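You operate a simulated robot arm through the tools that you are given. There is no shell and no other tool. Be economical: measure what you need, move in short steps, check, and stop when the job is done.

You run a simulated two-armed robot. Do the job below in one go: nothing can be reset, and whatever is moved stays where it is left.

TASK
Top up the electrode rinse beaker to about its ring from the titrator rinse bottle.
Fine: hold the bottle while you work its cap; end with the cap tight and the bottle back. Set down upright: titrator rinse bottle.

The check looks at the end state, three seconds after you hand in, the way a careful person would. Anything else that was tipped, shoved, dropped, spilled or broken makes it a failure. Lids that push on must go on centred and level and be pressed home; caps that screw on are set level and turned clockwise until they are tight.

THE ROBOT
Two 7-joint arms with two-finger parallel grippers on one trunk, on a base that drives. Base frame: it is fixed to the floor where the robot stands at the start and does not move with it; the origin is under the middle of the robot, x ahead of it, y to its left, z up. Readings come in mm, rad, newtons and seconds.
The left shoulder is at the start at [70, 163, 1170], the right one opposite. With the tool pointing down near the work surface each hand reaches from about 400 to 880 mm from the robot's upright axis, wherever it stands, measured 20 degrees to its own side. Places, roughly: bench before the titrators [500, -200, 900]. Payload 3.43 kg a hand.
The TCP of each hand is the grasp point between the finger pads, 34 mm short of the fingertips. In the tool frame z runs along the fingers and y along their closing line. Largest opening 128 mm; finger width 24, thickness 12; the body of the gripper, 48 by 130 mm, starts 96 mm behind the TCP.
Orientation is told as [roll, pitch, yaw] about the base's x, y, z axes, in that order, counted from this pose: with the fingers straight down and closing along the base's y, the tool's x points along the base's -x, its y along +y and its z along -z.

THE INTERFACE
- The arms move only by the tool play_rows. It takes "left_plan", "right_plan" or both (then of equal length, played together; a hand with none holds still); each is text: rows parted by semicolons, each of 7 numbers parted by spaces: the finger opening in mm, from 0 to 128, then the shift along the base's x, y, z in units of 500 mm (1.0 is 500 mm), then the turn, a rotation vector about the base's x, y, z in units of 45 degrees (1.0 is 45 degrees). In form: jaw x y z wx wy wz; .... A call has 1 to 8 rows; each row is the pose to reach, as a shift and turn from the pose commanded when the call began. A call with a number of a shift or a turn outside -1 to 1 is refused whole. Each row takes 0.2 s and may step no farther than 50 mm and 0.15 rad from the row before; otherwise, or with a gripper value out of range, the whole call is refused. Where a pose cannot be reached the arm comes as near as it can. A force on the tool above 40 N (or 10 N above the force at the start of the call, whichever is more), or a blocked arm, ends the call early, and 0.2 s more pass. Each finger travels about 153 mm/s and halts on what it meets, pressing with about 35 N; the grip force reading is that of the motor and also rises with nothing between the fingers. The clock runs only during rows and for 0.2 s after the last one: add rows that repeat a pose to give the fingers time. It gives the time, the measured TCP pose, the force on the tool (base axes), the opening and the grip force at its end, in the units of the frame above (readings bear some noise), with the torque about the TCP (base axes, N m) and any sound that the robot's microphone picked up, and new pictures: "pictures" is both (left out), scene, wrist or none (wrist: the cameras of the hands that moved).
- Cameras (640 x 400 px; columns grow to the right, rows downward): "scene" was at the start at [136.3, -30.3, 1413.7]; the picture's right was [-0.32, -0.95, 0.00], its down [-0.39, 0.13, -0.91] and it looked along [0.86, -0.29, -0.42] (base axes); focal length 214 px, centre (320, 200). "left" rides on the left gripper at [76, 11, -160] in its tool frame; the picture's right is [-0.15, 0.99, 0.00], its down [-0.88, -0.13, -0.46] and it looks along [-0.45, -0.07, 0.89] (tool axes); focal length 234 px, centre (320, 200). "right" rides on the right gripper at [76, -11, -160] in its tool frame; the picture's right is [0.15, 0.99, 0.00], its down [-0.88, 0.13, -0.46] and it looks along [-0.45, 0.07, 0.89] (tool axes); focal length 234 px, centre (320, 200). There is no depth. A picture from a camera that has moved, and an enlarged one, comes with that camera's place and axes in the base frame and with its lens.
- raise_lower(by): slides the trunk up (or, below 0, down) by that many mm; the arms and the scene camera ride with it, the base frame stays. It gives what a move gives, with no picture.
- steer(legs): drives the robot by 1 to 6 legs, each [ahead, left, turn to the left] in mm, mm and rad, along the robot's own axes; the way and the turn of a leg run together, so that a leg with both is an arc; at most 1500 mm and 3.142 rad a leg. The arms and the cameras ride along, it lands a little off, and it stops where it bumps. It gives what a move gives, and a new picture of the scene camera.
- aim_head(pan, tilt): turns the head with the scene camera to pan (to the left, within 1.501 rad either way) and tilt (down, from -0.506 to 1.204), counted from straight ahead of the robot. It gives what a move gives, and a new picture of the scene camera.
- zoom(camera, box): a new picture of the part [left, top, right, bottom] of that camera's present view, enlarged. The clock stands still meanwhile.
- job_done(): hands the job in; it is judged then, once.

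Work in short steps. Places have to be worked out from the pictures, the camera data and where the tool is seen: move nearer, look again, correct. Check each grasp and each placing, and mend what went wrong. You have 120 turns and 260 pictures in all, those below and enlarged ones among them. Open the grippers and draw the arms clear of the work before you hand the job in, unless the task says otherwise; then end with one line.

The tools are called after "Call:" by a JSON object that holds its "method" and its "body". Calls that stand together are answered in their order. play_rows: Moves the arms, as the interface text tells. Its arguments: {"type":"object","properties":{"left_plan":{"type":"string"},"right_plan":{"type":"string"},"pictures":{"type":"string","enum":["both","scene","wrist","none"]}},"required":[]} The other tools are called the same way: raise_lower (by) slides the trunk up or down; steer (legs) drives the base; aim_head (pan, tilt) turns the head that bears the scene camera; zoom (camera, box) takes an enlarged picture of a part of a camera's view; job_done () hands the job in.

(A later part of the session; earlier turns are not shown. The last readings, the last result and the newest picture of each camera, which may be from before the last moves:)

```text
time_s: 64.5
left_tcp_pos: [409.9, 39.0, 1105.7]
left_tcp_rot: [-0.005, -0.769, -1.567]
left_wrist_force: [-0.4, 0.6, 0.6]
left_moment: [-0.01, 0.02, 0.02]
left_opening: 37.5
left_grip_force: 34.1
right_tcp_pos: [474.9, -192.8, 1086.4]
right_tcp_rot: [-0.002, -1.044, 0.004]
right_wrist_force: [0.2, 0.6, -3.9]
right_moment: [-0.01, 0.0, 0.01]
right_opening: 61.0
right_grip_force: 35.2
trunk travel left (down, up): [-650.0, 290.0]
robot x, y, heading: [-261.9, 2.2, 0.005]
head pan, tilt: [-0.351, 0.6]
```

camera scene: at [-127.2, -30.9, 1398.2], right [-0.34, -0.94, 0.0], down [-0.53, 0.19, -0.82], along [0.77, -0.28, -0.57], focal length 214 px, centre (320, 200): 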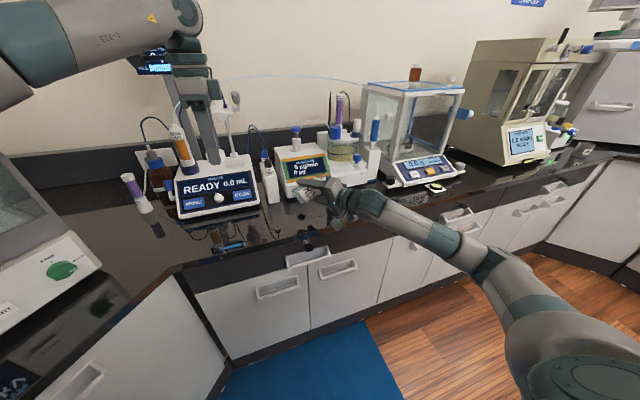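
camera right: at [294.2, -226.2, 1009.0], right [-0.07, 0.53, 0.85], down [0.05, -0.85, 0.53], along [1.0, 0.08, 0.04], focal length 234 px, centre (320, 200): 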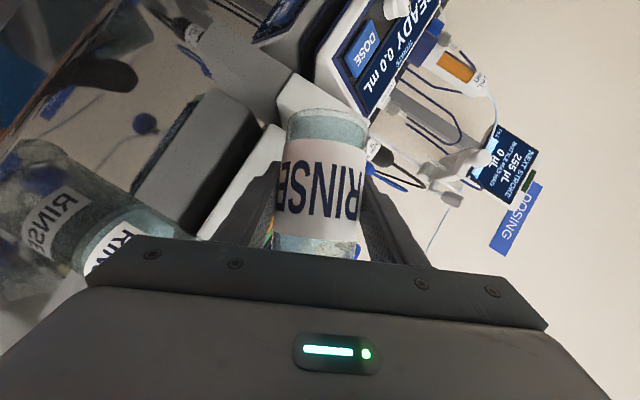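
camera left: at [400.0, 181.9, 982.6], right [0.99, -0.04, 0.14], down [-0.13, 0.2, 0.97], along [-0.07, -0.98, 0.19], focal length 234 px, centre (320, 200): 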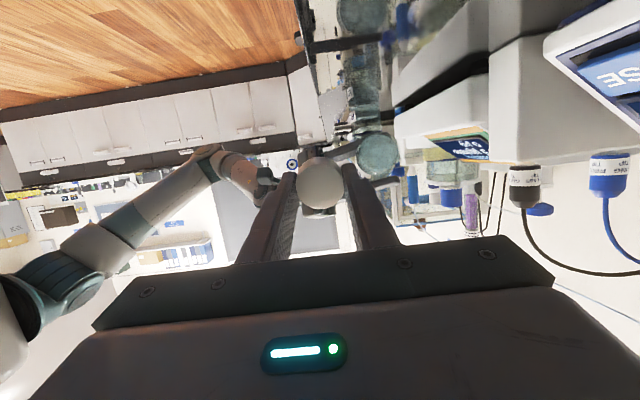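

Bottle upright. Left hand returns to vertical above; the right carries the bottle back to [410,-147] at 50 mm height.

Call:
{"method": "play_rows", "body": {"right_plan": "0 -0.008 0.004 -0.01 0 0 0; 0 -0.025 0.015 -0.03 0 0 0; 0 -0.045 0.03 -0.055 0 0 0; 0 -0.07 0.048 -0.085 0 0 0; 0 -0.095 0.066 -0.115 0 0 0; 0 -0.115 0.08 -0.14 0 0 0; 0 -0.127 0.09 -0.158 0 0 0; 0 -0.13 0.092 -0.164 0 0 0", "left_plan": "0 0 0 0.03 0.14 0 0; 0 0 0 0.06 0.28 0 0; 0 0 0 0.09 0.42 0 0; 0 0 0 0.12 0.56 0 0; 0 0 0 0.15 0.7 0 0; 0 0 0 0.18 0.84 0 0; 0 0 0 0.21 0.98 0 0; 0 0 0 0.21 0.98 0 0", "pictures": "wrist"}}

```text
time_s: 66.3
left_tcp_pos: [410.9, 40.5, 1210.7]
left_tcp_rot: [-0.003, 0.001, -1.568]
left_wrist_force: [-0.3, -0.2, -0.4]
left_moment: [-0.05, 0.02, 0.0]
left_opening: 37.5
left_grip_force: 34.8
right_tcp_pos: [410.3, -146.3, 1003.9]
right_tcp_rot: [-0.001, -1.044, -0.001]
right_wrist_force: [0.3, -0.4, -2.8]
right_moment: [0.0, 0.04, -0.02]
right_opening: 60.9
right_grip_force: 34.9
trunk travel left (down, up): [-650.0, 290.0]
robot x, y, heading: [-261.6, 0.7, 0.003]
head pan, tilt: [-0.351, 0.6]
camera right: at [234.2, -156.8, 1019.3], right [-0.07, 0.99, -0.13], down [0.05, 0.13, 0.99], along [1.0, 0.07, -0.06], focal length 234 px, centre (320, 200)
camera left: at [421.8, 114.9, 1368.1], right [0.99, -0.14, 0.0], down [-0.13, -0.88, 0.46], along [-0.07, -0.45, -0.89], focal length 234 px, centre (320, 200)
```

right: 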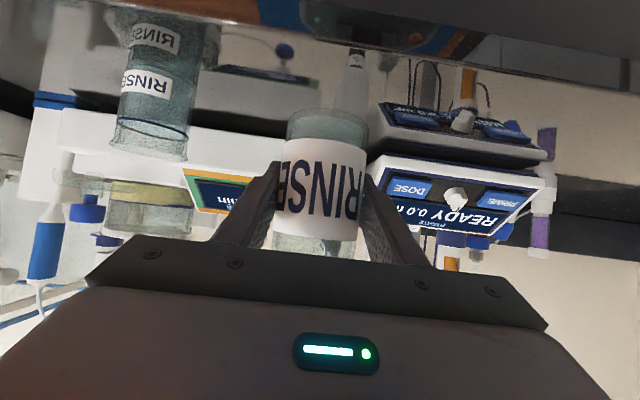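
left: 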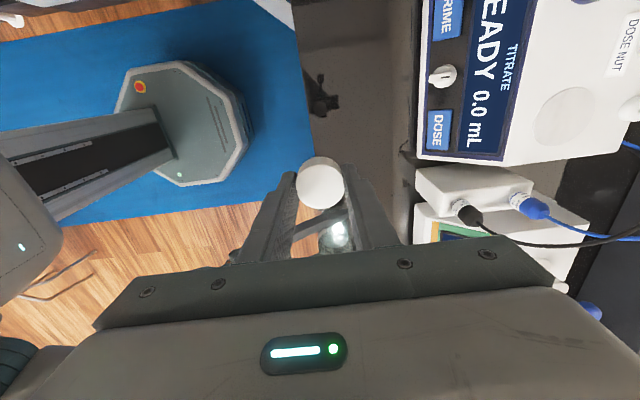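

Bottle unchanged in the grip. I lower it back onto the bench at the exact capping spot (summing my commanded shifts: +1 mm x, +0.5 mm y, -49.5 mm z).

Call:
{"method": "play_rows", "body": {"right_plan": "0 0.002 0.001 -0.015 0 0 0; 0 0.002 0.001 -0.035 0 0 0; 0 0.002 0.001 -0.055 0 0 0; 0 0.002 0.001 -0.075 0 0 0; 0 0.002 0.001 -0.088 0 0 0; 0 0.002 0.001 -0.095 0 0 0; 0 0.002 0.001 -0.099 0 0 0; 0 0.002 0.001 -0.099 0 0 0", "left_plan": "0 0 -0.04 0 0 0 0; 0 0 -0.08 0 0 0 0; 0 0 -0.13 0 0 0 0; 0 0 -0.18 0 0 0 0; 0 0 -0.24 0 0 0 0; 0 0 -0.3 -0.03 0 0 0; 0 0 -0.35 -0.06 0 0 0; 0 0 -0.37 -0.1 0 0 0", "pictures": "wrist"}}

Call:
{"method": "zoom", "body": {"camera": "left", "box": [220, 110, 420, 235]}}

```text
time_s: 68.1
left_tcp_pos: [408.8, -147.4, 1158.9]
left_tcp_rot: [-0.001, 0.001, -1.569]
left_wrist_force: [-0.6, 0.1, -0.1]
left_moment: [-0.02, 0.04, 0.0]
left_opening: 37.5
left_grip_force: 34.9
right_tcp_pos: [411.9, -146.5, 955.0]
right_tcp_rot: [0.002, -1.044, -0.002]
right_wrist_force: [0.4, -0.4, -4.1]
right_moment: [0.01, -0.01, 0.02]
right_opening: 60.8
right_grip_force: 34.8
trunk travel left (down, up): [-650.0, 290.0]
robot x, y, heading: [-260.3, -0.2, -0.002]
head pan, tilt: [-0.351, 0.6]
camera right: at [235.7, -155.7, 969.4], right [-0.07, 0.99, -0.13], down [0.05, 0.13, 0.99], along [1.0, 0.07, -0.06], focal length 234 px, centre (320, 200)
camera left: at [420.2, -72.9, 1317.4], right [0.99, -0.14, 0.0], down [-0.13, -0.88, 0.46], along [-0.07, -0.45, -0.89], focal length 234 px, centre (320, 200)
```

right: 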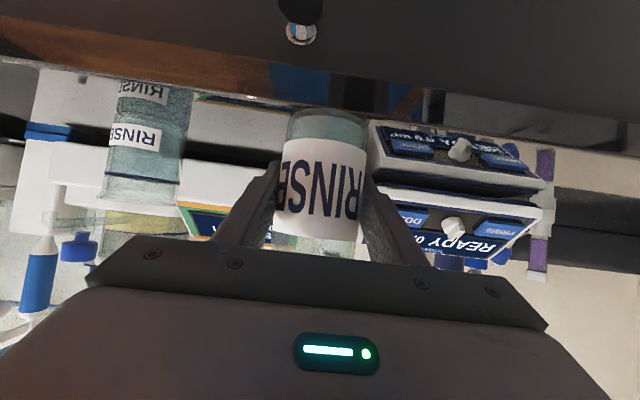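
left: 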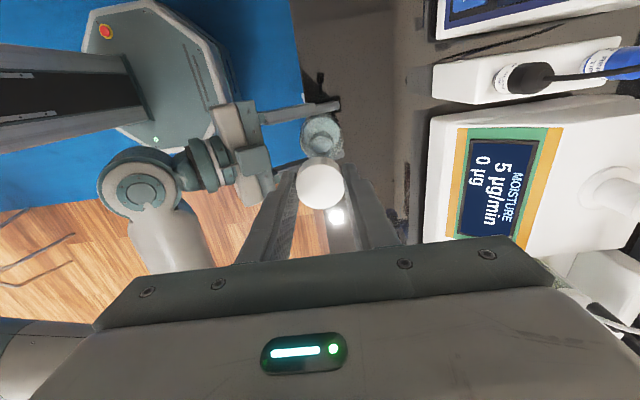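

```text
3.20 times, centred on (320, 172) of left
camera zoom: at [420.2, -72.9, 1317.4], right [0.99, -0.14, 0.0], down [-0.13, -0.88, 0.46], along [-0.07, -0.45, -0.89], focal length 749 px, centre (320, 288)
```

zoom: 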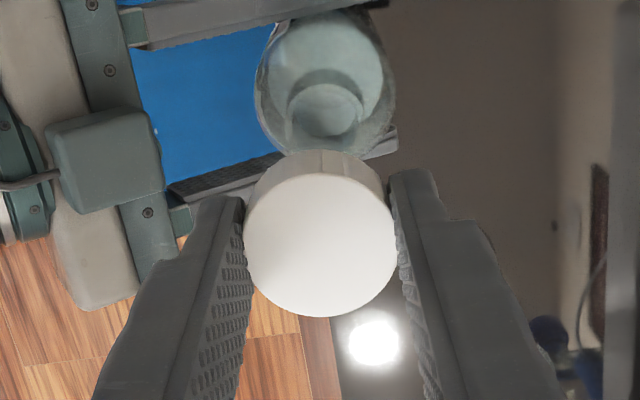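

Lined up. I lower the cap to just above where it came free.

Call:
{"method": "play_rows", "body": {"left_plan": "0 0 0 -0.04 0 0 0; 0 0 0 -0.09 0 0 0; 0 0 0 -0.13 0 0 0; 0 0 0 -0.16 0 0 0; 0 0 0 -0.172 0 0 0; 0 0 0 -0.177 0 0 0; 0 0 0 -0.18 0 0 0; 0 0 0 -0.18 0 0 0", "pictures": "wrist"}}

Call:
{"method": "zoom", "body": {"camera": "left", "box": [220, 110, 420, 235]}}

```text
time_s: 69.9
left_tcp_pos: [411.9, -146.0, 1070.1]
left_tcp_rot: [-0.002, 0.0, -1.568]
left_wrist_force: [0.3, 0.3, 0.4]
left_moment: [0.01, -0.01, 0.01]
left_opening: 37.9
left_grip_force: 35.3
right_tcp_pos: [410.6, -145.4, 955.7]
right_tcp_rot: [0.004, -1.045, -0.001]
right_wrist_force: [0.3, 0.5, -4.2]
right_moment: [-0.03, 0.01, 0.0]
right_opening: 61.0
right_grip_force: 35.2
trunk travel left (down, up): [-650.0, 290.0]
robot x, y, heading: [-261.3, 1.2, -0.0]
head pan, tilt: [-0.351, 0.6]
camera left: at [422.3, -71.1, 1228.5], right [0.99, -0.15, 0.0], down [-0.13, -0.88, 0.46], along [-0.07, -0.45, -0.89], focal length 234 px, centre (320, 200)
```

left: 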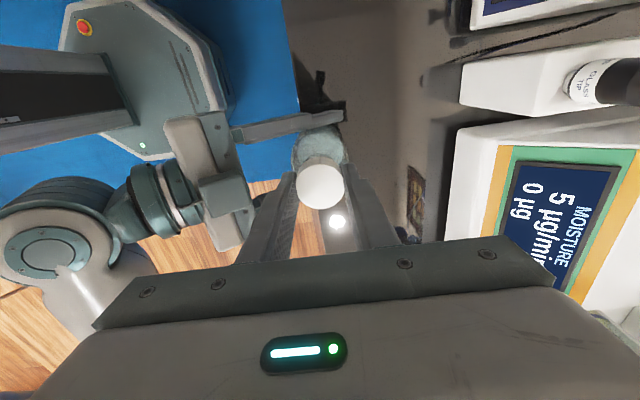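

```text
3.20 times, centred on (320, 172) of left
camera zoom: at [422.3, -71.1, 1228.5], right [0.99, -0.15, 0.0], down [-0.13, -0.88, 0.46], along [-0.07, -0.45, -0.89], focal length 749 px, centre (320, 288)
```

zoom: 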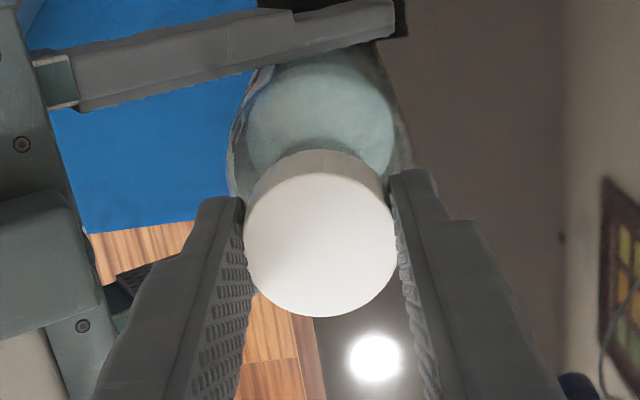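

Same picture as when it came free. The bottle seems to hang ~2 mm high, so I lower it 2 mm to stand on the bench first.

Call:
{"method": "play_rows", "body": {"right_plan": "0 0 0 -0.002 0 0 0; 0 0 0 -0.004 0 0 0; 0 0 0 -0.004 0 0 0", "left_plan": "0 0 0 -0.002 0 0 0; 0 0 0 -0.004 0 0 0; 0 0 0 -0.004 0 0 0", "pictures": "none"}}

```text
time_s: 70.7
left_tcp_pos: [409.7, -145.9, 1067.5]
left_tcp_rot: [-0.002, 0.003, -1.568]
left_wrist_force: [0.0, -0.9, 0.3]
left_moment: [0.0, 0.02, 0.03]
left_opening: 37.6
left_grip_force: 34.8
right_tcp_pos: [412.4, -146.8, 953.1]
right_tcp_rot: [0.002, -1.047, -0.002]
right_wrist_force: [0.4, -0.1, 0.0]
right_moment: [-0.08, 0.04, 0.0]
right_opening: 60.9
right_grip_force: 34.4
trunk travel left (down, up): [-650.0, 290.0]
robot x, y, heading: [-259.6, 0.9, -0.002]
head pan, tilt: [-0.351, 0.6]
```

Bottle stands now (load 0). I lower the cap until light contact.

Call:
{"method": "play_rows", "body": {"left_plan": "0 0 0 -0.002 0 0 0; 0 0 0 -0.004 0 0 0; 0 0 0 -0.004 0 0 0", "pictures": "none"}}

```text
time_s: 71.5
left_tcp_pos: [408.8, -144.8, 1065.2]
left_tcp_rot: [0.001, -0.001, -1.568]
left_wrist_force: [0.8, 3.2, 1.5]
left_moment: [-0.08, -0.14, 0.0]
left_opening: 37.4
left_grip_force: 35.1
right_tcp_pos: [410.8, -146.0, 953.3]
right_tcp_rot: [-0.001, -1.046, -0.002]
right_wrist_force: [1.7, -2.6, 2.8]
right_moment: [0.31, 0.05, 0.04]
right_opening: 61.0
right_grip_force: 35.3
trunk travel left (down, up): [-650.0, 290.0]
robot x, y, heading: [-263.8, 1.4, 0.003]
head pan, tilt: [-0.351, 0.6]
```

Light contact. Start turning clockwise, following down ~0.6 mm per 45°.

Call:
{"method": "play_rows", "body": {"left_plan": "0 0 0.001 -0.001 0 0 -0.16; 0 0 0.001 -0.001 0 0 -0.33; 0 0 0.001 -0.001 0 0 -0.5; 0 0 0.001 -0.002 0 0 -0.67; 0 0 0.001 -0.002 0 0 -0.84; 0 0 0.001 -0.002 0 0 -1; 0 0 0.001 -0.002 0 0 -1", "pictures": "none"}}

```text
time_s: 73.1
left_tcp_pos: [409.6, -145.7, 1064.9]
left_tcp_rot: [-0.001, 0.001, -2.354]
left_wrist_force: [13.1, 3.2, 2.4]
left_moment: [0.09, -0.46, -0.03]
left_opening: 37.8
left_grip_force: 34.7
right_tcp_pos: [409.4, -146.5, 954.3]
right_tcp_rot: [0.003, -1.047, -0.003]
right_wrist_force: [-8.5, -4.1, 7.1]
right_moment: [-0.19, -1.0, 0.18]
right_opening: 61.0
right_grip_force: 35.2
trunk travel left (down, up): [-650.0, 290.0]
robot x, y, heading: [-262.5, -2.0, -0.0]
head pan, tilt: [-0.351, 0.6]
```

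Side load +13 N in x; shift +1.5 mm and continue clockwise.

Call:
{"method": "play_rows", "body": {"left_plan": "0 0.003 0.001 0 0 0 0; 0 0.003 0.001 -0.001 0 0 -0.16; 0 0.003 0.001 -0.001 0 0 -0.33; 0 0.003 0.001 -0.001 0 0 -0.5; 0 0.003 0.001 -0.002 0 0 -0.67; 0 0.003 0.001 -0.002 0 0 -0.84; 0 0.003 0.001 -0.002 0 0 -1; 0 0.003 0.001 -0.002 0 0 -1", "pictures": "wrist"}}

Call:
{"method": "zoom", "body": {"camera": "left", "box": [220, 110, 420, 235]}}

```text
time_s: 74.9
left_tcp_pos: [409.7, -145.0, 1064.1]
left_tcp_rot: [0.0, -0.003, 3.14]
left_wrist_force: [-3.7, -6.9, 7.5]
left_moment: [-0.15, 0.08, 0.01]
left_opening: 37.7
left_grip_force: 34.7
right_tcp_pos: [410.5, -145.6, 953.2]
right_tcp_rot: [0.001, -1.048, -0.004]
right_wrist_force: [5.3, 5.6, 2.3]
right_moment: [-0.33, 0.56, 0.01]
right_opening: 61.1
right_grip_force: 35.3
trunk travel left (down, up): [-650.0, 290.0]
robot x, y, heading: [-263.5, 0.6, 0.003]
head pan, tilt: [-0.351, 0.6]
camera left: at [485.3, -157.6, 1222.1], right [-0.15, -0.99, 0.0], down [-0.88, 0.13, 0.46], along [-0.45, 0.07, -0.89], focal length 234 px, centre (320, 200)
```

left: 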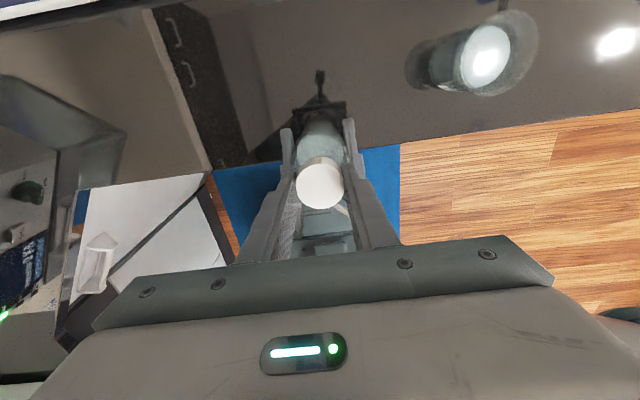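

```text
3.20 times, centred on (320, 172) of left
camera zoom: at [485.3, -157.6, 1222.1], right [-0.15, -0.99, 0.0], down [-0.88, 0.13, 0.46], along [-0.45, 0.07, -0.89], focal length 749 px, centre (320, 288)
```

zoom: 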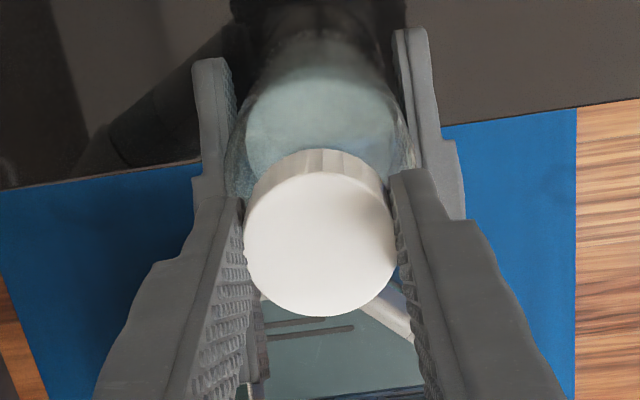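

Level and centred; z≈1064. Continue clockwise.

Call:
{"method": "play_rows", "body": {"left_plan": "0 0 -0.001 0 0 0 0; 0 -0.001 -0.001 0 0 0 -0.16; 0 -0.001 -0.001 -0.001 0 0 -0.33; 0 -0.001 -0.001 -0.001 0 0 -0.5; 0 -0.001 -0.001 -0.001 0 0 -0.67; 0 -0.001 -0.001 -0.001 0 0 -0.84; 0 -0.001 -0.001 -0.001 0 0 -1; 0 -0.001 -0.001 -0.001 0 0 -1", "pictures": "none"}}

Call:
{"method": "play_rows", "body": {"left_plan": "0 0 0 0 0 0 0; 0 0 0 0 0 0 -0.16; 0 0 0 -0.001 0 0 -0.33; 0 0 0 -0.001 0 0 -0.5; 0 0 0 -0.001 0 0 -0.67; 0 0 0 -0.001 0 0 -0.84; 0 0 0 -0.001 0 0 -1; 0 0 0 -0.001 0 0 -1", "pictures": "none"}}

```text
time_s: 76.7
left_tcp_pos: [409.2, -146.0, 1064.2]
left_tcp_rot: [0.0, 0.002, 2.355]
left_wrist_force: [-1.9, -9.7, 8.3]
left_moment: [-0.19, 0.06, -0.04]
left_opening: 37.5
left_grip_force: 35.4
right_tcp_pos: [410.2, -145.2, 953.2]
right_tcp_rot: [0.002, -1.049, -0.001]
right_wrist_force: [4.8, 8.6, 0.8]
right_moment: [-0.65, 0.29, -0.06]
right_opening: 61.2
right_grip_force: 34.9
trunk travel left (down, up): [-650.0, 290.0]
robot x, y, heading: [-263.1, -1.9, 0.001]
head pan, tilt: [-0.351, 0.6]
```

```text
time_s: 78.5
left_tcp_pos: [408.9, -144.6, 1063.8]
left_tcp_rot: [-0.002, 0.003, 1.571]
left_wrist_force: [4.4, -17.5, 9.0]
left_moment: [-0.5, -0.17, -0.01]
left_opening: 37.8
left_grip_force: 35.2
right_tcp_pos: [410.5, -146.7, 954.5]
right_tcp_rot: [0.001, -1.048, -0.001]
right_wrist_force: [-0.9, 15.3, -0.2]
right_moment: [-1.15, -0.25, -0.09]
right_opening: 60.8
right_grip_force: 35.7
trunk travel left (down, up): [-650.0, 290.0]
robot x, y, heading: [-259.1, 2.4, -0.003]
head pan, tilt: [-0.351, 0.6]
```

Side load -17 N in y: shift -1.5 mm and continue.

Call:
{"method": "play_rows", "body": {"left_plan": "0 0 -0.003 0 0 0 0; 0 0 -0.003 0 0 0 -0.16; 0 0 -0.003 -0.001 0 0 -0.33; 0 0 -0.003 -0.001 0 0 -0.5; 0 0 -0.003 -0.001 0 0 -0.67; 0 0 -0.003 -0.001 0 0 -0.84; 0 0 -0.003 -0.001 0 0 -1; 0 0 -0.003 -0.001 0 0 -1", "pictures": "wrist"}}

Call:
{"method": "zoom", "body": {"camera": "left", "box": [220, 110, 420, 235]}}

```text
time_s: 80.3
left_tcp_pos: [409.0, -146.9, 1063.0]
left_tcp_rot: [0.0, -0.001, 0.786]
left_wrist_force: [-10.6, 5.4, 10.7]
left_moment: [0.3, 0.27, -0.02]
left_opening: 37.6
left_grip_force: 35.4
right_tcp_pos: [409.6, -145.9, 953.6]
right_tcp_rot: [-0.001, -1.048, -0.002]
right_wrist_force: [9.8, -3.0, -3.8]
right_moment: [0.66, 0.6, 0.06]
right_opening: 61.0
right_grip_force: 34.9
trunk travel left (down, up): [-650.0, 290.0]
robot x, y, heading: [-262.5, -2.9, 0.003]
head pan, tilt: [-0.351, 0.6]
camera left: at [348.2, -193.1, 1220.1], right [-0.6, 0.8, 0.0], down [0.71, 0.53, 0.46], along [0.37, 0.27, -0.89], focal length 234 px, centre (320, 200)
```

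left: 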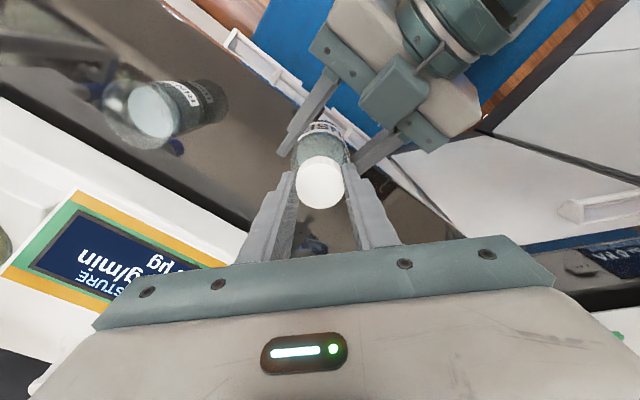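

```text
3.20 times, centred on (320, 172) of left
camera zoom: at [348.2, -193.1, 1220.1], right [-0.6, 0.8, 0.0], down [0.71, 0.53, 0.46], along [0.37, 0.27, -0.89], focal length 749 px, centre (320, 288)
```

zoom: 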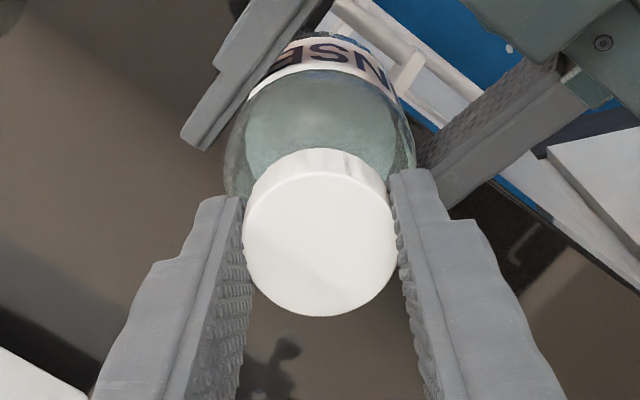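

Good; 225° done. Next 45°, with -x relief.

Call:
{"method": "play_rows", "body": {"left_plan": "0 -0.002 0.001 0 0 0 0; 0 -0.002 0.001 0 0 0 -0.16; 0 -0.002 0.001 0 0 0 -0.33; 0 -0.002 0.001 -0.001 0 0 -0.5; 0 -0.002 0.001 -0.001 0 0 -0.67; 0 -0.002 0.001 -0.001 0 0 -0.84; 0 -0.002 0.001 -0.001 0 0 -1; 0 -0.002 0.001 -0.001 0 0 -1", "pictures": "none"}}

Call:
{"method": "play_rows", "body": {"left_plan": "0 0 0 0 0 0 0; 0 0 0 0 0 0 -0.16; 0 0 0 0 0 0 -0.33; 0 0 0 0 0 0 -0.5; 0 0 0 -0.001 0 0 -0.67; 0 0 0 -0.001 0 0 -0.84; 0 0 0 -0.001 0 0 -1; 0 0 0 -0.001 0 0 -1", "pictures": "none"}}

Call:
{"method": "zoom", "body": {"camera": "right", "box": [220, 100, 440, 238]}}

```text
time_s: 82.1
left_tcp_pos: [408.3, -145.8, 1062.2]
left_tcp_rot: [0.001, 0.001, 0.0]
left_wrist_force: [13.8, 3.0, 2.4]
left_moment: [0.06, -0.48, 0.03]
left_opening: 37.5
left_grip_force: 35.2
right_tcp_pos: [409.4, -145.8, 953.9]
right_tcp_rot: [0.001, -1.048, -0.001]
right_wrist_force: [-14.2, -5.8, 3.1]
right_moment: [-0.12, -0.88, 0.08]
right_opening: 61.2
right_grip_force: 34.6
trunk travel left (down, up): [-650.0, 290.0]
robot x, y, heading: [-259.3, 1.0, 0.003]
head pan, tilt: [-0.351, 0.6]
```

```text
time_s: 83.9
left_tcp_pos: [410.1, -145.7, 1061.0]
left_tcp_rot: [0.0, -0.001, -0.786]
left_wrist_force: [2.7, 11.3, 4.6]
left_moment: [0.23, -0.08, 0.68]
left_opening: 36.7
left_grip_force: 35.0
right_tcp_pos: [410.6, -147.2, 954.5]
right_tcp_rot: [0.0, -1.048, -0.004]
right_wrist_force: [1.2, -13.5, 1.0]
right_moment: [0.55, -0.31, -0.57]
right_opening: 61.3
right_grip_force: 35.0
trunk travel left (down, up): [-650.0, 290.0]
robot x, y, heading: [-259.1, -0.5, 0.003]
head pan, tilt: [-0.351, 0.6]
```

```text
2.90 times, centred on (330, 169) of right
camera zoom: at [234.5, -156.4, 968.4], right [-0.07, 0.99, -0.13], down [0.05, 0.13, 0.99], along [1.0, 0.06, -0.06], focal length 679 px, centre (291, 290)
```

zoom: 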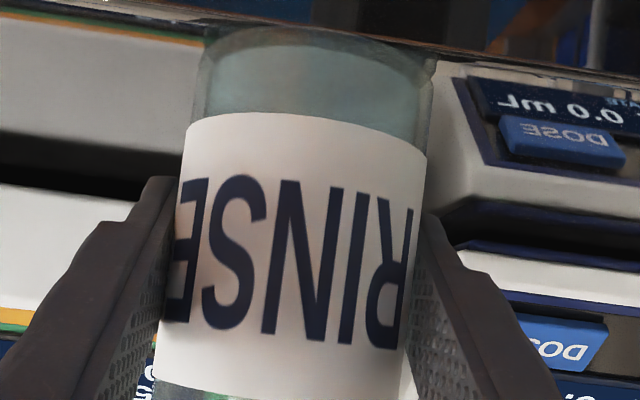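

Back at the original seated height (1061) with a 0.68 N·m tightening torque and the bottle not turned. I snug it slightly further.

Call:
{"method": "play_rows", "body": {"left_plan": "0 0 0.001 0 0 0 -0.1; 0 0 0.001 0 0 0 -0.2; 0 0 0.001 0 0 0 -0.3; 0 0 0.001 0 0 0 -0.35; 0 0 0.001 0 0 0 -0.35", "pictures": "wrist"}}

Call:
{"method": "zoom", "body": {"camera": "right", "box": [220, 100, 440, 238]}}

```text
time_s: 85.1
left_tcp_pos: [392.2, -120.3, 1060.1]
left_tcp_rot: [0.002, -0.014, -1.022]
left_wrist_force: [-4.0, -2.3, 11.7]
left_moment: [0.84, 0.55, -0.1]
left_opening: 37.7
left_grip_force: 34.9
left hand out of reach, approached as far as the arm can: row 3, 4, 5
right_tcp_pos: [406.6, -138.9, 952.9]
right_tcp_rot: [0.012, -1.042, 0.01]
right_wrist_force: [0.4, 7.5, 2.4]
right_moment: [-0.45, 0.05, 0.05]
right_opening: 65.9
right_grip_force: 34.7
trunk travel left (down, up): [-650.0, 290.0]
robot x, y, heading: [-254.6, 0.9, -0.001]
head pan, tilt: [-0.351, 0.6]
stopped in row 5 (left hand): the force on the tool passed its limit (the readings are from after the stop); the commanded pose is now the measured one
camera left: at [361.0, -48.1, 1216.5], right [0.92, 0.39, 0.0], down [0.35, -0.81, 0.47], along [0.19, -0.43, -0.88], focal length 234 px, centre (320, 200)
```

left: 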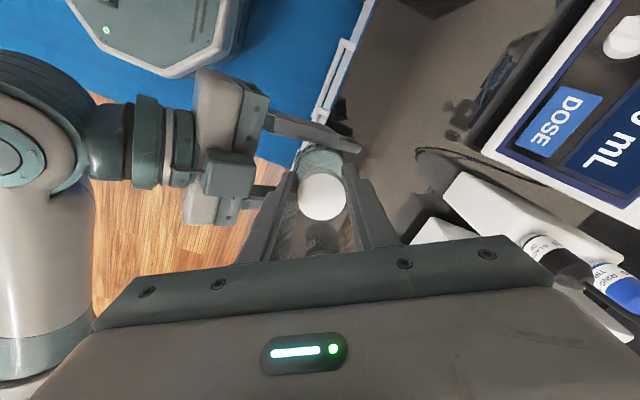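

```text
2.90 times, centred on (330, 169) of right
camera zoom: at [230.1, -152.1, 967.7], right [-0.09, 0.99, -0.12], down [0.05, 0.13, 0.99], along [0.99, 0.09, -0.06], focal length 679 px, centre (291, 290)
```

zoom: 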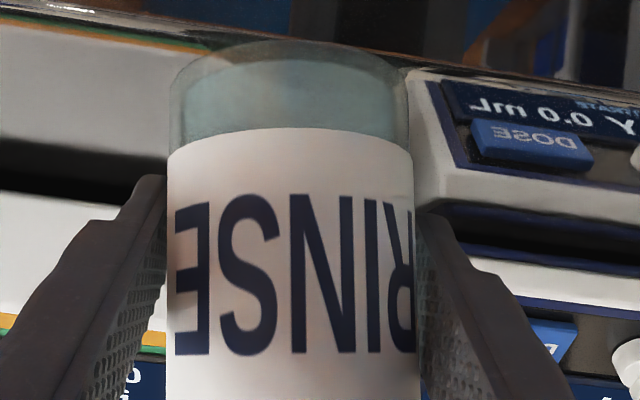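

The left wrist hit its limit and dragged the cap sideways, tilting the bottle in the grip. I bring the left hand straight back to where it was before opening anything.

Call:
{"method": "play_rows", "body": {"left_plan": "0 0.01 -0.015 0 0 0 0.08; 0 0.02 -0.03 0 0 0 0.16; 0 0.03 -0.043 0 0 0 0.24; 0 0.036 -0.051 0.001 0 0 0.3; 0 0.036 -0.051 0.001 0 0 0.3", "pictures": "wrist"}}

Call:
{"method": "zoom", "body": {"camera": "right", "box": [220, 100, 440, 238]}}

```text
time_s: 86.3
left_tcp_pos: [412.4, -142.7, 1058.2]
left_tcp_rot: [0.007, -0.01, -0.779]
left_wrist_force: [-6.7, 25.8, 8.9]
left_moment: [1.06, 0.59, 0.04]
left_opening: 37.5
left_grip_force: 34.7
right_tcp_pos: [407.3, -141.2, 950.9]
right_tcp_rot: [0.006, -1.04, 0.009]
right_wrist_force: [11.4, -29.1, -0.3]
right_moment: [1.26, -0.1, -0.22]
right_opening: 62.7
right_grip_force: 35.0
trunk travel left (down, up): [-650.0, 290.0]
robot x, y, heading: [-265.2, -0.8, -0.005]
head pan, tilt: [-0.351, 0.6]
camera left: at [366.0, -81.0, 1215.2], right [0.8, 0.6, 0.01], down [0.53, -0.71, 0.46], along [0.28, -0.37, -0.89], focal length 234 px, centre (320, 200)
```

left: 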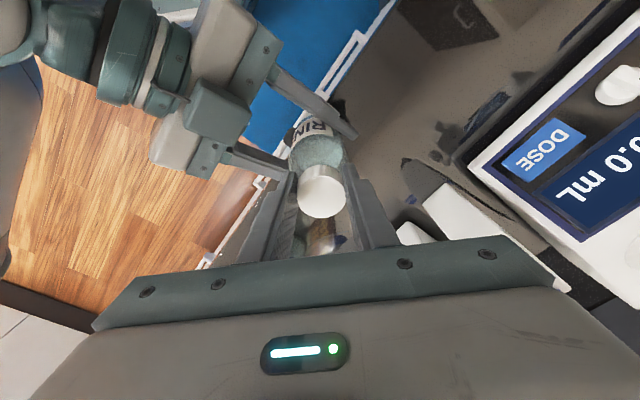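

```text
2.90 times, centred on (330, 169) of right
camera zoom: at [231.2, -153.3, 967.4], right [-0.09, 0.99, -0.12], down [0.05, 0.13, 0.99], along [0.99, 0.08, -0.06], focal length 679 px, centre (291, 290)
```

zoom: 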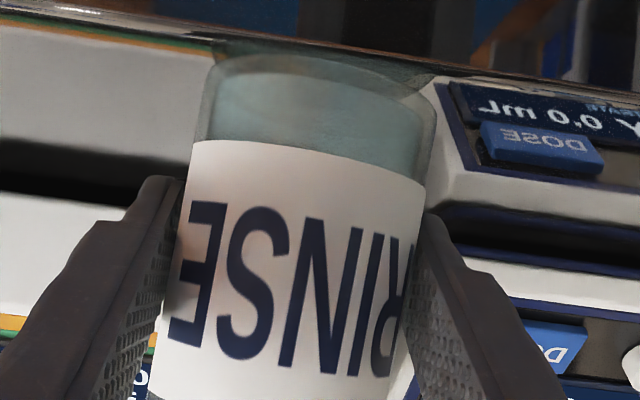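

Let me inspect the cap and bottle from both other cameras before releasing.

Call:
{"method": "zoom", "body": {"camera": "left", "box": [220, 110, 420, 235]}}

Call:
{"method": "zoom", "body": {"camera": "scene", "box": [250, 160, 378, 240]}}

```text
3.20 times, centred on (320, 172) of left
camera zoom: at [366.0, -81.0, 1215.2], right [0.8, 0.6, 0.01], down [0.53, -0.71, 0.46], along [0.28, -0.37, -0.89], focal length 749 px, centre (320, 288)
```

zoom: 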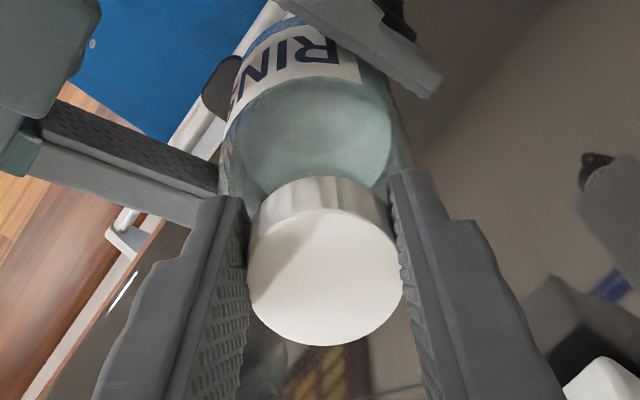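

```text
5.00 times, centred on (314, 200) of scene
camera zoom: at [-128.5, -30.9, 1398.5], right [-0.34, -0.94, 0.0], down [-0.53, 0.19, -0.83], along [0.77, -0.28, -0.56], focal length 1072 px, centre (350, 200)
```

zoom: 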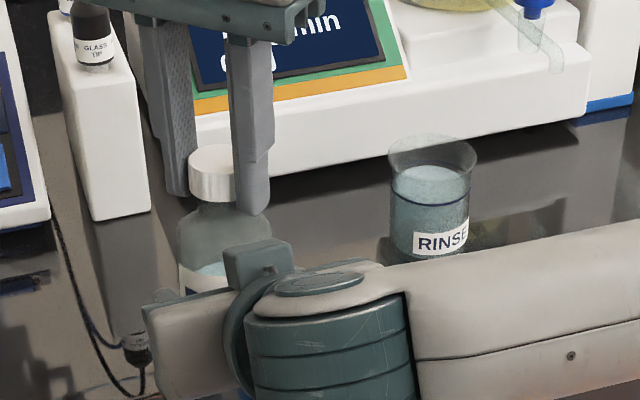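

Cap is still seated; bottle leans a few degrees in the grip. I relieve the side load (+y 3.5 mm), then open the left hand.

Call:
{"method": "play_rows", "body": {"left_plan": "0 -0.001 0.004 0 0 0 0; 0 -0.002 0.007 0 0 0 0; 0 -0.002 0.007 0 0 0 0", "pictures": "none"}}

```text
time_s: 87.1
left_tcp_pos: [411.4, -140.9, 1058.2]
left_tcp_rot: [0.002, -0.013, -0.782]
left_wrist_force: [11.1, 18.3, 3.0]
left_moment: [0.46, -0.36, 0.13]
left_opening: 37.6
left_grip_force: 34.9
right_tcp_pos: [405.3, -138.8, 952.3]
right_tcp_rot: [0.007, -1.041, 0.011]
right_wrist_force: [-12.5, -23.7, 6.5]
right_moment: [1.14, -1.07, -0.4]
right_opening: 62.6
right_grip_force: 34.9
trunk travel left (down, up): [-650.0, 290.0]
robot x, y, heading: [-257.3, 2.7, 0.003]
head pan, tilt: [-0.351, 0.6]
```

Still loaded; shift another +4 mm y, +3 mm x.

Call:
{"method": "play_rows", "body": {"left_plan": "0 0.003 0.005 0 0 0 0; 0 0.006 0.01 0 0 0 0; 0 0.006 0.01 0 0 0 0", "pictures": "none"}}

```text
time_s: 87.9
left_tcp_pos: [412.4, -137.9, 1058.5]
left_tcp_rot: [-0.003, -0.014, -0.788]
left_wrist_force: [-1.4, -1.6, -0.3]
left_moment: [-0.68, -0.04, 0.02]
left_opening: 37.6
left_grip_force: 35.4
right_tcp_pos: [406.0, -136.3, 950.6]
right_tcp_rot: [0.01, -1.04, 0.012]
right_wrist_force: [0.0, 1.1, 2.4]
right_moment: [0.3, 0.27, -0.07]
right_opening: 62.5
right_grip_force: 35.3
trunk travel left (down, up): [-650.0, 290.0]
robot x, y, heading: [-262.9, -2.0, 0.001]
head pan, tilt: [-0.351, 0.6]
```

Loads are zero. Open the left hand and raise it clear.

Call:
{"method": "play_rows", "body": {"left_plan": "45 0 0 0 0 0 0; 60 0 0 0 0 0 0; 60 0 0 0.03 0 0 0; 60 0 0 0.08 0 0 0; 60 0 0 0.14 0 0 0; 60 0 0 0.16 0 0 0", "pictures": "wrist"}}

Call:
{"method": "zoom", "body": {"camera": "right", "box": [220, 80, 440, 218]}}

Call:
{"method": "zoom", "body": {"camera": "scene", "box": [250, 160, 378, 240]}}

```text
time_s: 89.3
left_tcp_pos: [415.5, -134.2, 1138.4]
left_tcp_rot: [-0.001, -0.012, -0.784]
left_wrist_force: [-0.9, 0.4, -0.1]
left_moment: [0.02, 0.01, -0.03]
left_opening: 60.0
left_grip_force: 0.0
right_tcp_pos: [407.0, -139.4, 951.0]
right_tcp_rot: [0.008, -1.04, 0.013]
right_wrist_force: [-0.7, 1.5, 0.3]
right_moment: [-0.03, -0.07, 0.03]
right_opening: 61.1
right_grip_force: 35.0
trunk travel left (down, up): [-650.0, 290.0]
robot x, y, heading: [-260.9, 2.6, -0.0]
head pan, tilt: [-0.351, 0.6]
camera left: at [367.7, -72.2, 1296.6], right [0.8, 0.6, 0.0], down [0.53, -0.71, 0.47], along [0.28, -0.37, -0.88], focal length 234 px, centre (320, 200)
```

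left: 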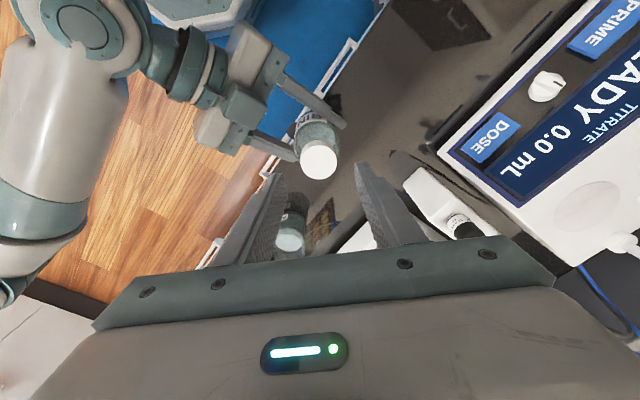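

```text
2.90 times, centred on (330, 149) of right
camera zoom: at [230.9, -152.1, 966.9], right [-0.09, 0.99, -0.12], down [0.05, 0.13, 0.99], along [0.99, 0.08, -0.06], focal length 679 px, centre (291, 348)
```

zoom: 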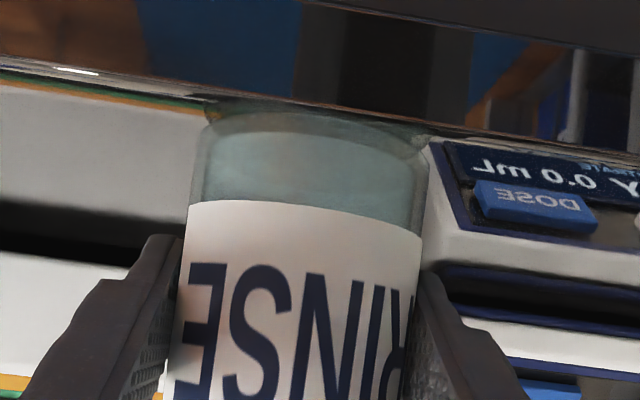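

```text
5.00 times, centred on (314, 200) of scene
camera zoom: at [-128.1, -30.6, 1398.3], right [-0.34, -0.94, 0.0], down [-0.53, 0.19, -0.83], along [0.77, -0.28, -0.56], focal length 1072 px, centre (350, 200)
```

zoom: 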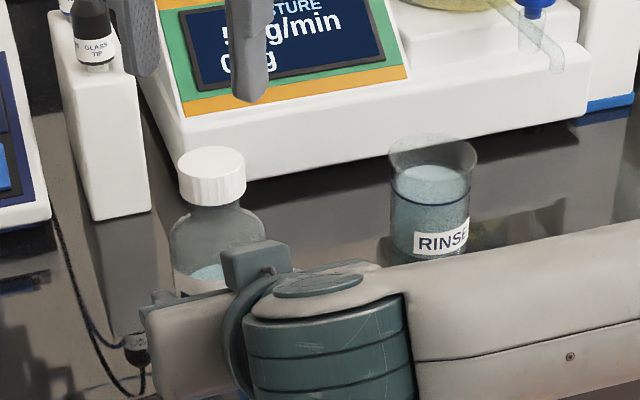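

Bottle is upright on the bench (just ~8 mm farther along the fingers), cap level. To make sure of tightness I re-grip the cap with wrist travel to spare: rotate the left hand +45° above it first.

Call:
{"method": "play_rows", "body": {"left_plan": "60 0.001 -0.001 0 0 0 0.16; 60 0.002 -0.003 0 0 0 0.33; 60 0.003 -0.005 0 0 0 0.5; 60 0.003 -0.005 0 0 0 0.67; 60 0.003 -0.005 0 0 0 0.84; 60 0.003 -0.005 0 0 0 1; 60 0.003 -0.005 0 0 0 1", "pictures": "none"}}

Call:
{"method": "zoom", "body": {"camera": "left", "box": [220, 90, 420, 215]}}

```text
time_s: 90.9
left_tcp_pos: [414.4, -138.0, 1137.2]
left_tcp_rot: [0.001, -0.014, 0.005]
left_wrist_force: [0.0, 0.1, 0.3]
left_moment: [-0.03, 0.0, 0.01]
left_opening: 60.2
left_grip_force: 0.1
right_tcp_pos: [406.3, -139.2, 951.4]
right_tcp_rot: [0.008, -1.041, 0.011]
right_wrist_force: [-1.9, -1.0, -0.4]
right_moment: [-0.04, -0.03, -0.03]
right_opening: 61.0
right_grip_force: 35.1
trunk travel left (down, up): [-650.0, 290.0]
robot x, y, heading: [-260.1, -1.8, 0.003]
head pan, tilt: [-0.351, 0.6]
```

```text
3.20 times, centred on (320, 152) of left
camera zoom: at [338.0, -127.5, 1295.2], right [0.14, 0.99, 0.0], down [0.87, -0.13, 0.47], along [0.46, -0.07, -0.88], focal length 749 px, centre (320, 352)
```

zoom: 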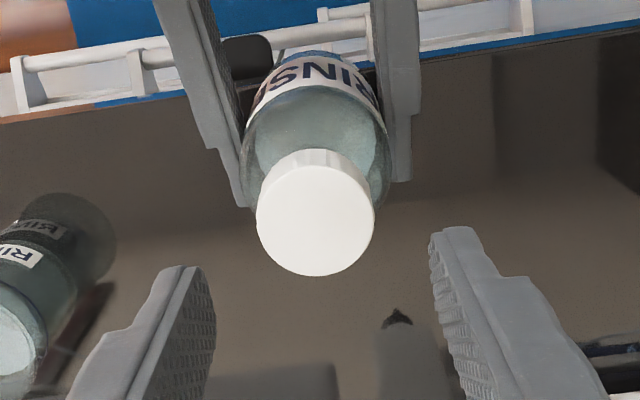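

Cap centre ≈[417,-139]. Descend, grip, with 60 mm opening.

Call:
{"method": "play_rows", "body": {"left_plan": "60 0.005 -0.002 -0.05 0 0 0; 60 0.005 -0.002 -0.1 0 0 0; 60 0.005 -0.002 -0.14 0 0 0; 60 0.005 -0.002 -0.153 0 0 0; 60 0.005 -0.002 -0.153 0 0 0; 30 0.005 -0.002 -0.153 0 0 0; 0 0.005 -0.002 -0.153 0 0 0; 0 0.005 -0.002 -0.153 0 0 0", "pictures": "wrist"}}

```text
time_s: 92.7
left_tcp_pos: [418.4, -137.5, 1062.5]
left_tcp_rot: [0.001, -0.012, 0.001]
left_wrist_force: [0.5, -7.2, -0.1]
left_moment: [-0.2, -0.05, 0.0]
left_opening: 36.4
left_grip_force: 34.7
right_tcp_pos: [406.6, -138.6, 950.7]
right_tcp_rot: [0.009, -1.039, 0.013]
right_wrist_force: [-0.1, 6.8, 0.1]
right_moment: [-0.5, -0.11, 0.07]
right_opening: 61.2
right_grip_force: 35.4
trunk travel left (down, up): [-650.0, 290.0]
robot x, y, heading: [-260.4, -0.7, 0.003]
head pan, tilt: [-0.351, 0.6]
camera left: at [340.4, -127.5, 1220.1], right [0.15, 0.99, 0.0], down [0.87, -0.13, 0.47], along [0.46, -0.07, -0.88], focal length 234 px, centre (320, 200)
```

left: 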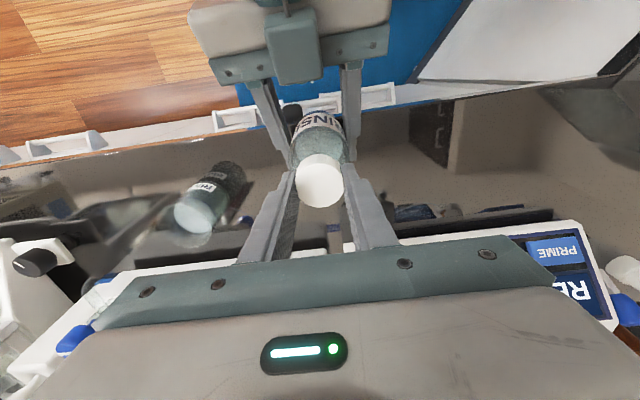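

Gripped (36.4). Turn clockwise ~20° and read the torque.

Call:
{"method": "play_rows", "body": {"left_plan": "0 0 -0.002 0 0 0 0; 0 0 -0.002 0 0 0 -0.15; 0 0 -0.002 0 0 0 -0.3; 0 0 -0.002 0 0 0 -0.45; 0 0 -0.002 0 0 0 -0.45", "pictures": "none"}}

Call:
{"method": "zoom", "body": {"camera": "right", "box": [220, 80, 440, 218]}}

```text
time_s: 93.9
left_tcp_pos: [417.2, -139.8, 1062.3]
left_tcp_rot: [0.001, -0.013, -0.355]
left_wrist_force: [0.4, -2.0, 1.0]
left_moment: [-0.19, -0.04, 0.06]
left_opening: 36.6
left_grip_force: 35.0
right_tcp_pos: [406.8, -139.5, 952.0]
right_tcp_rot: [0.004, -1.038, 0.012]
right_wrist_force: [-0.3, 3.1, -1.2]
right_moment: [0.04, -0.06, 0.04]
right_opening: 61.2
right_grip_force: 35.1
trunk travel left (down, up): [-650.0, 290.0]
robot x, y, heading: [-260.7, 1.2, 0.002]
head pan, tilt: [-0.351, 0.6]
```

```text
2.90 times, centred on (330, 149) of right
camera zoom: at [231.1, -151.9, 966.9], right [-0.09, 0.99, -0.12], down [0.05, 0.13, 0.99], along [0.99, 0.08, -0.06], focal length 679 px, centre (291, 348)
```

zoom: 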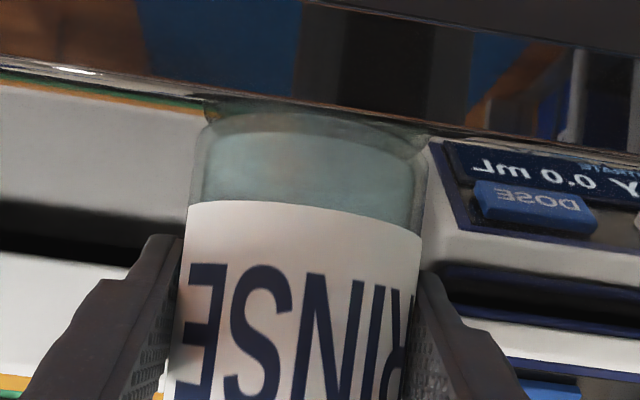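

Cap turned with little torque, bottle still – not tight yet. Another 18°.

Call:
{"method": "play_rows", "body": {"left_plan": "0 0 0 0 0 0 -0.13; 0 0 0 0 0 0 -0.26; 0 0 0 0 0 0 -0.4; 0 0 0 0 0 0 -0.4", "pictures": "none"}}

Call:
{"method": "zoom", "body": {"camera": "right", "box": [220, 80, 440, 218]}}

```text
time_s: 94.9
left_tcp_pos: [417.7, -141.3, 1061.9]
left_tcp_rot: [0.001, -0.013, -0.668]
left_wrist_force: [0.4, -2.8, 2.1]
left_moment: [-0.52, -0.02, 0.75]
left_opening: 37.2
left_grip_force: 35.8
right_tcp_pos: [407.3, -138.5, 952.2]
right_tcp_rot: [0.007, -1.039, 0.012]
right_wrist_force: [1.9, 1.8, -2.4]
right_moment: [0.28, -0.13, -0.73]
right_opening: 61.1
right_grip_force: 34.9
trunk travel left (down, up): [-650.0, 290.0]
robot x, y, heading: [-262.7, -1.4, 0.003]
head pan, tilt: [-0.351, 0.6]
```

```text
2.90 times, centred on (330, 149) of right
camera zoom: at [231.3, -152.1, 966.9], right [-0.09, 0.99, -0.12], down [0.05, 0.13, 0.99], along [0.99, 0.08, -0.06], focal length 679 px, centre (291, 348)
```

zoom: 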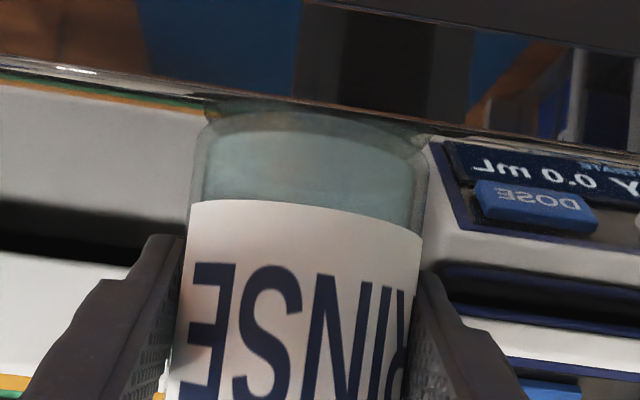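

Torque climbed to 0.75 N·m and the bottle itself began to creep in the grip: the cap is tight. Open the left hand and raise it away.

Call:
{"method": "play_rows", "body": {"left_plan": "45 0 0 0 0 0 0; 60 0 0 0 0 0 0; 60 0 0 0.03 0 0 0; 60 0 0 0.09 0 0 0; 60 0 0.02 0.16 0 0 0; 60 0 0.08 0.22 0 0 0; 60 0 0.16 0.28 0 0 0; 60 0 0.24 0.3 0 0 0", "pictures": "wrist"}}

Call:
{"method": "zoom", "body": {"camera": "scene", "box": [250, 160, 378, 240]}}

```text
time_s: 96.7
left_tcp_pos: [421.2, -17.0, 1210.7]
left_tcp_rot: [-0.001, -0.013, -0.668]
left_wrist_force: [-0.4, 0.4, -0.4]
left_moment: [-0.04, -0.01, -0.04]
left_opening: 59.9
left_grip_force: 0.0
right_tcp_pos: [407.4, -137.9, 950.8]
right_tcp_rot: [0.004, -1.04, 0.014]
right_wrist_force: [-0.7, 0.3, -0.3]
right_moment: [-0.04, -0.08, -0.07]
right_opening: 61.0
right_grip_force: 35.5
trunk travel left (down, up): [-650.0, 290.0]
robot x, y, heading: [-259.1, 0.2, -0.001]
head pan, tilt: [-0.351, 0.6]
camera left: at [366.6, 40.5, 1367.3], right [0.73, 0.69, 0.0], down [0.61, -0.64, 0.47], along [0.32, -0.34, -0.88], focal length 234 px, centre (320, 200)
```

left: 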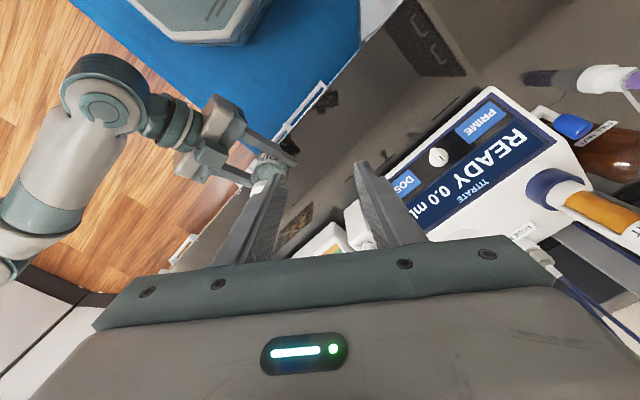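

```text
5.00 times, centred on (314, 200) of scene
camera zoom: at [-127.9, -28.2, 1398.3], right [-0.34, -0.94, 0.0], down [-0.53, 0.19, -0.83], along [0.77, -0.28, -0.56], focal length 1072 px, centre (350, 200)
```

zoom: 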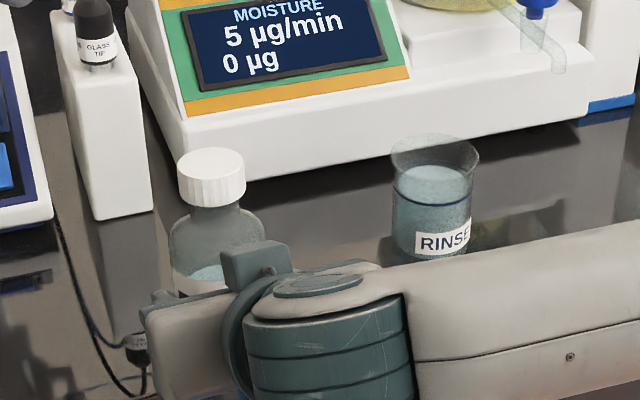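

Cap level and seated. I lift the bottle 10 mm, carry it back to its original spot (≈[474,-154]) and lower it.

Call:
{"method": "play_rows", "body": {"right_plan": "0 0 0 0.005 0 0 0; 0 0 0 0.012 0 0 0; 0 0 0 0.02 0 0 0; 0 0.025 -0.007 0.022 0 0 0; 0 0.055 -0.015 0.022 0 0 0; 0 0.085 -0.023 0.022 0 0 0; 0 0.108 -0.028 0.022 0 0 0; 0 0.114 -0.03 0.022 0 0 0", "pictures": "wrist"}}

Call:
{"method": "play_rows", "body": {"right_plan": "0 0 0 -0.006 0 0 0; 0 0 0 -0.012 0 0 0; 0 0 0 -0.017 0 0 0; 0 0 0 -0.02 0 0 0; 0 0 0 -0.02 0 0 0", "pictures": "wrist"}}

```text
time_s: 98.5
left_tcp_pos: [420.5, -19.6, 1207.8]
left_tcp_rot: [0.001, -0.01, -0.667]
left_wrist_force: [-0.4, 0.5, 0.0]
left_moment: [-0.03, 0.01, -0.03]
left_opening: 59.9
left_grip_force: 0.0
right_tcp_pos: [466.1, -153.9, 962.4]
right_tcp_rot: [0.007, -1.038, 0.011]
right_wrist_force: [0.3, 0.2, -4.7]
right_moment: [0.0, 0.05, -0.02]
right_opening: 61.1
right_grip_force: 35.1
trunk travel left (down, up): [-650.0, 290.0]
robot x, y, heading: [-262.2, -1.6, 0.001]
head pan, tilt: [-0.351, 0.6]
camera right: at [289.8, -167.1, 978.6], right [-0.09, 0.99, -0.12], down [0.05, 0.13, 0.99], along [0.99, 0.08, -0.06], focal length 234 px, centre (320, 200)
```

right: 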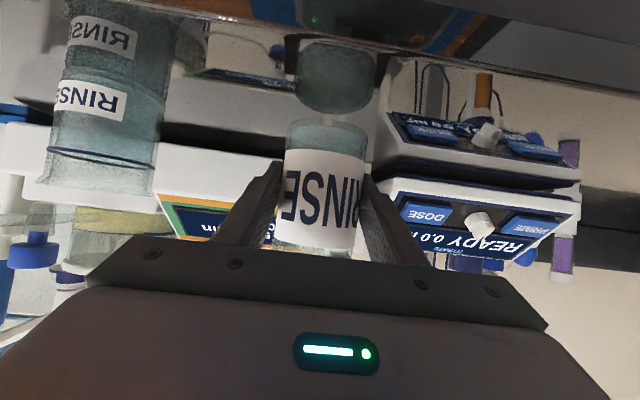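

```text
time_s: 99.7
left_tcp_pos: [421.0, -18.7, 1209.3]
left_tcp_rot: [-0.001, -0.012, -0.666]
left_wrist_force: [0.2, 0.1, 0.1]
left_moment: [0.02, -0.03, 0.0]
left_opening: 60.1
left_grip_force: 0.0
right_tcp_pos: [464.9, -154.2, 951.7]
right_tcp_rot: [0.007, -1.038, 0.01]
right_wrist_force: [-0.5, 0.1, -3.7]
right_moment: [-0.04, 0.01, 0.01]
right_opening: 61.0
right_grip_force: 34.6
trunk travel left (down, up): [-650.0, 290.0]
robot x, y, heading: [-257.2, 0.2, -0.0]
head pan, tilt: [-0.351, 0.6]
camera right: at [289.4, -167.7, 967.9], right [-0.09, 0.99, -0.12], down [0.05, 0.13, 0.99], along [0.99, 0.08, -0.06], focal length 234 px, centre (320, 200)
```

right: 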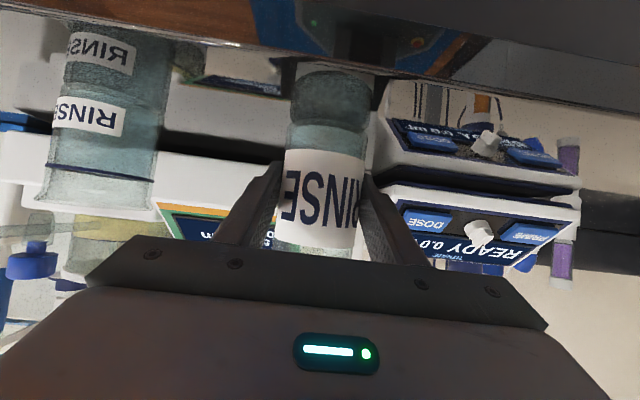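

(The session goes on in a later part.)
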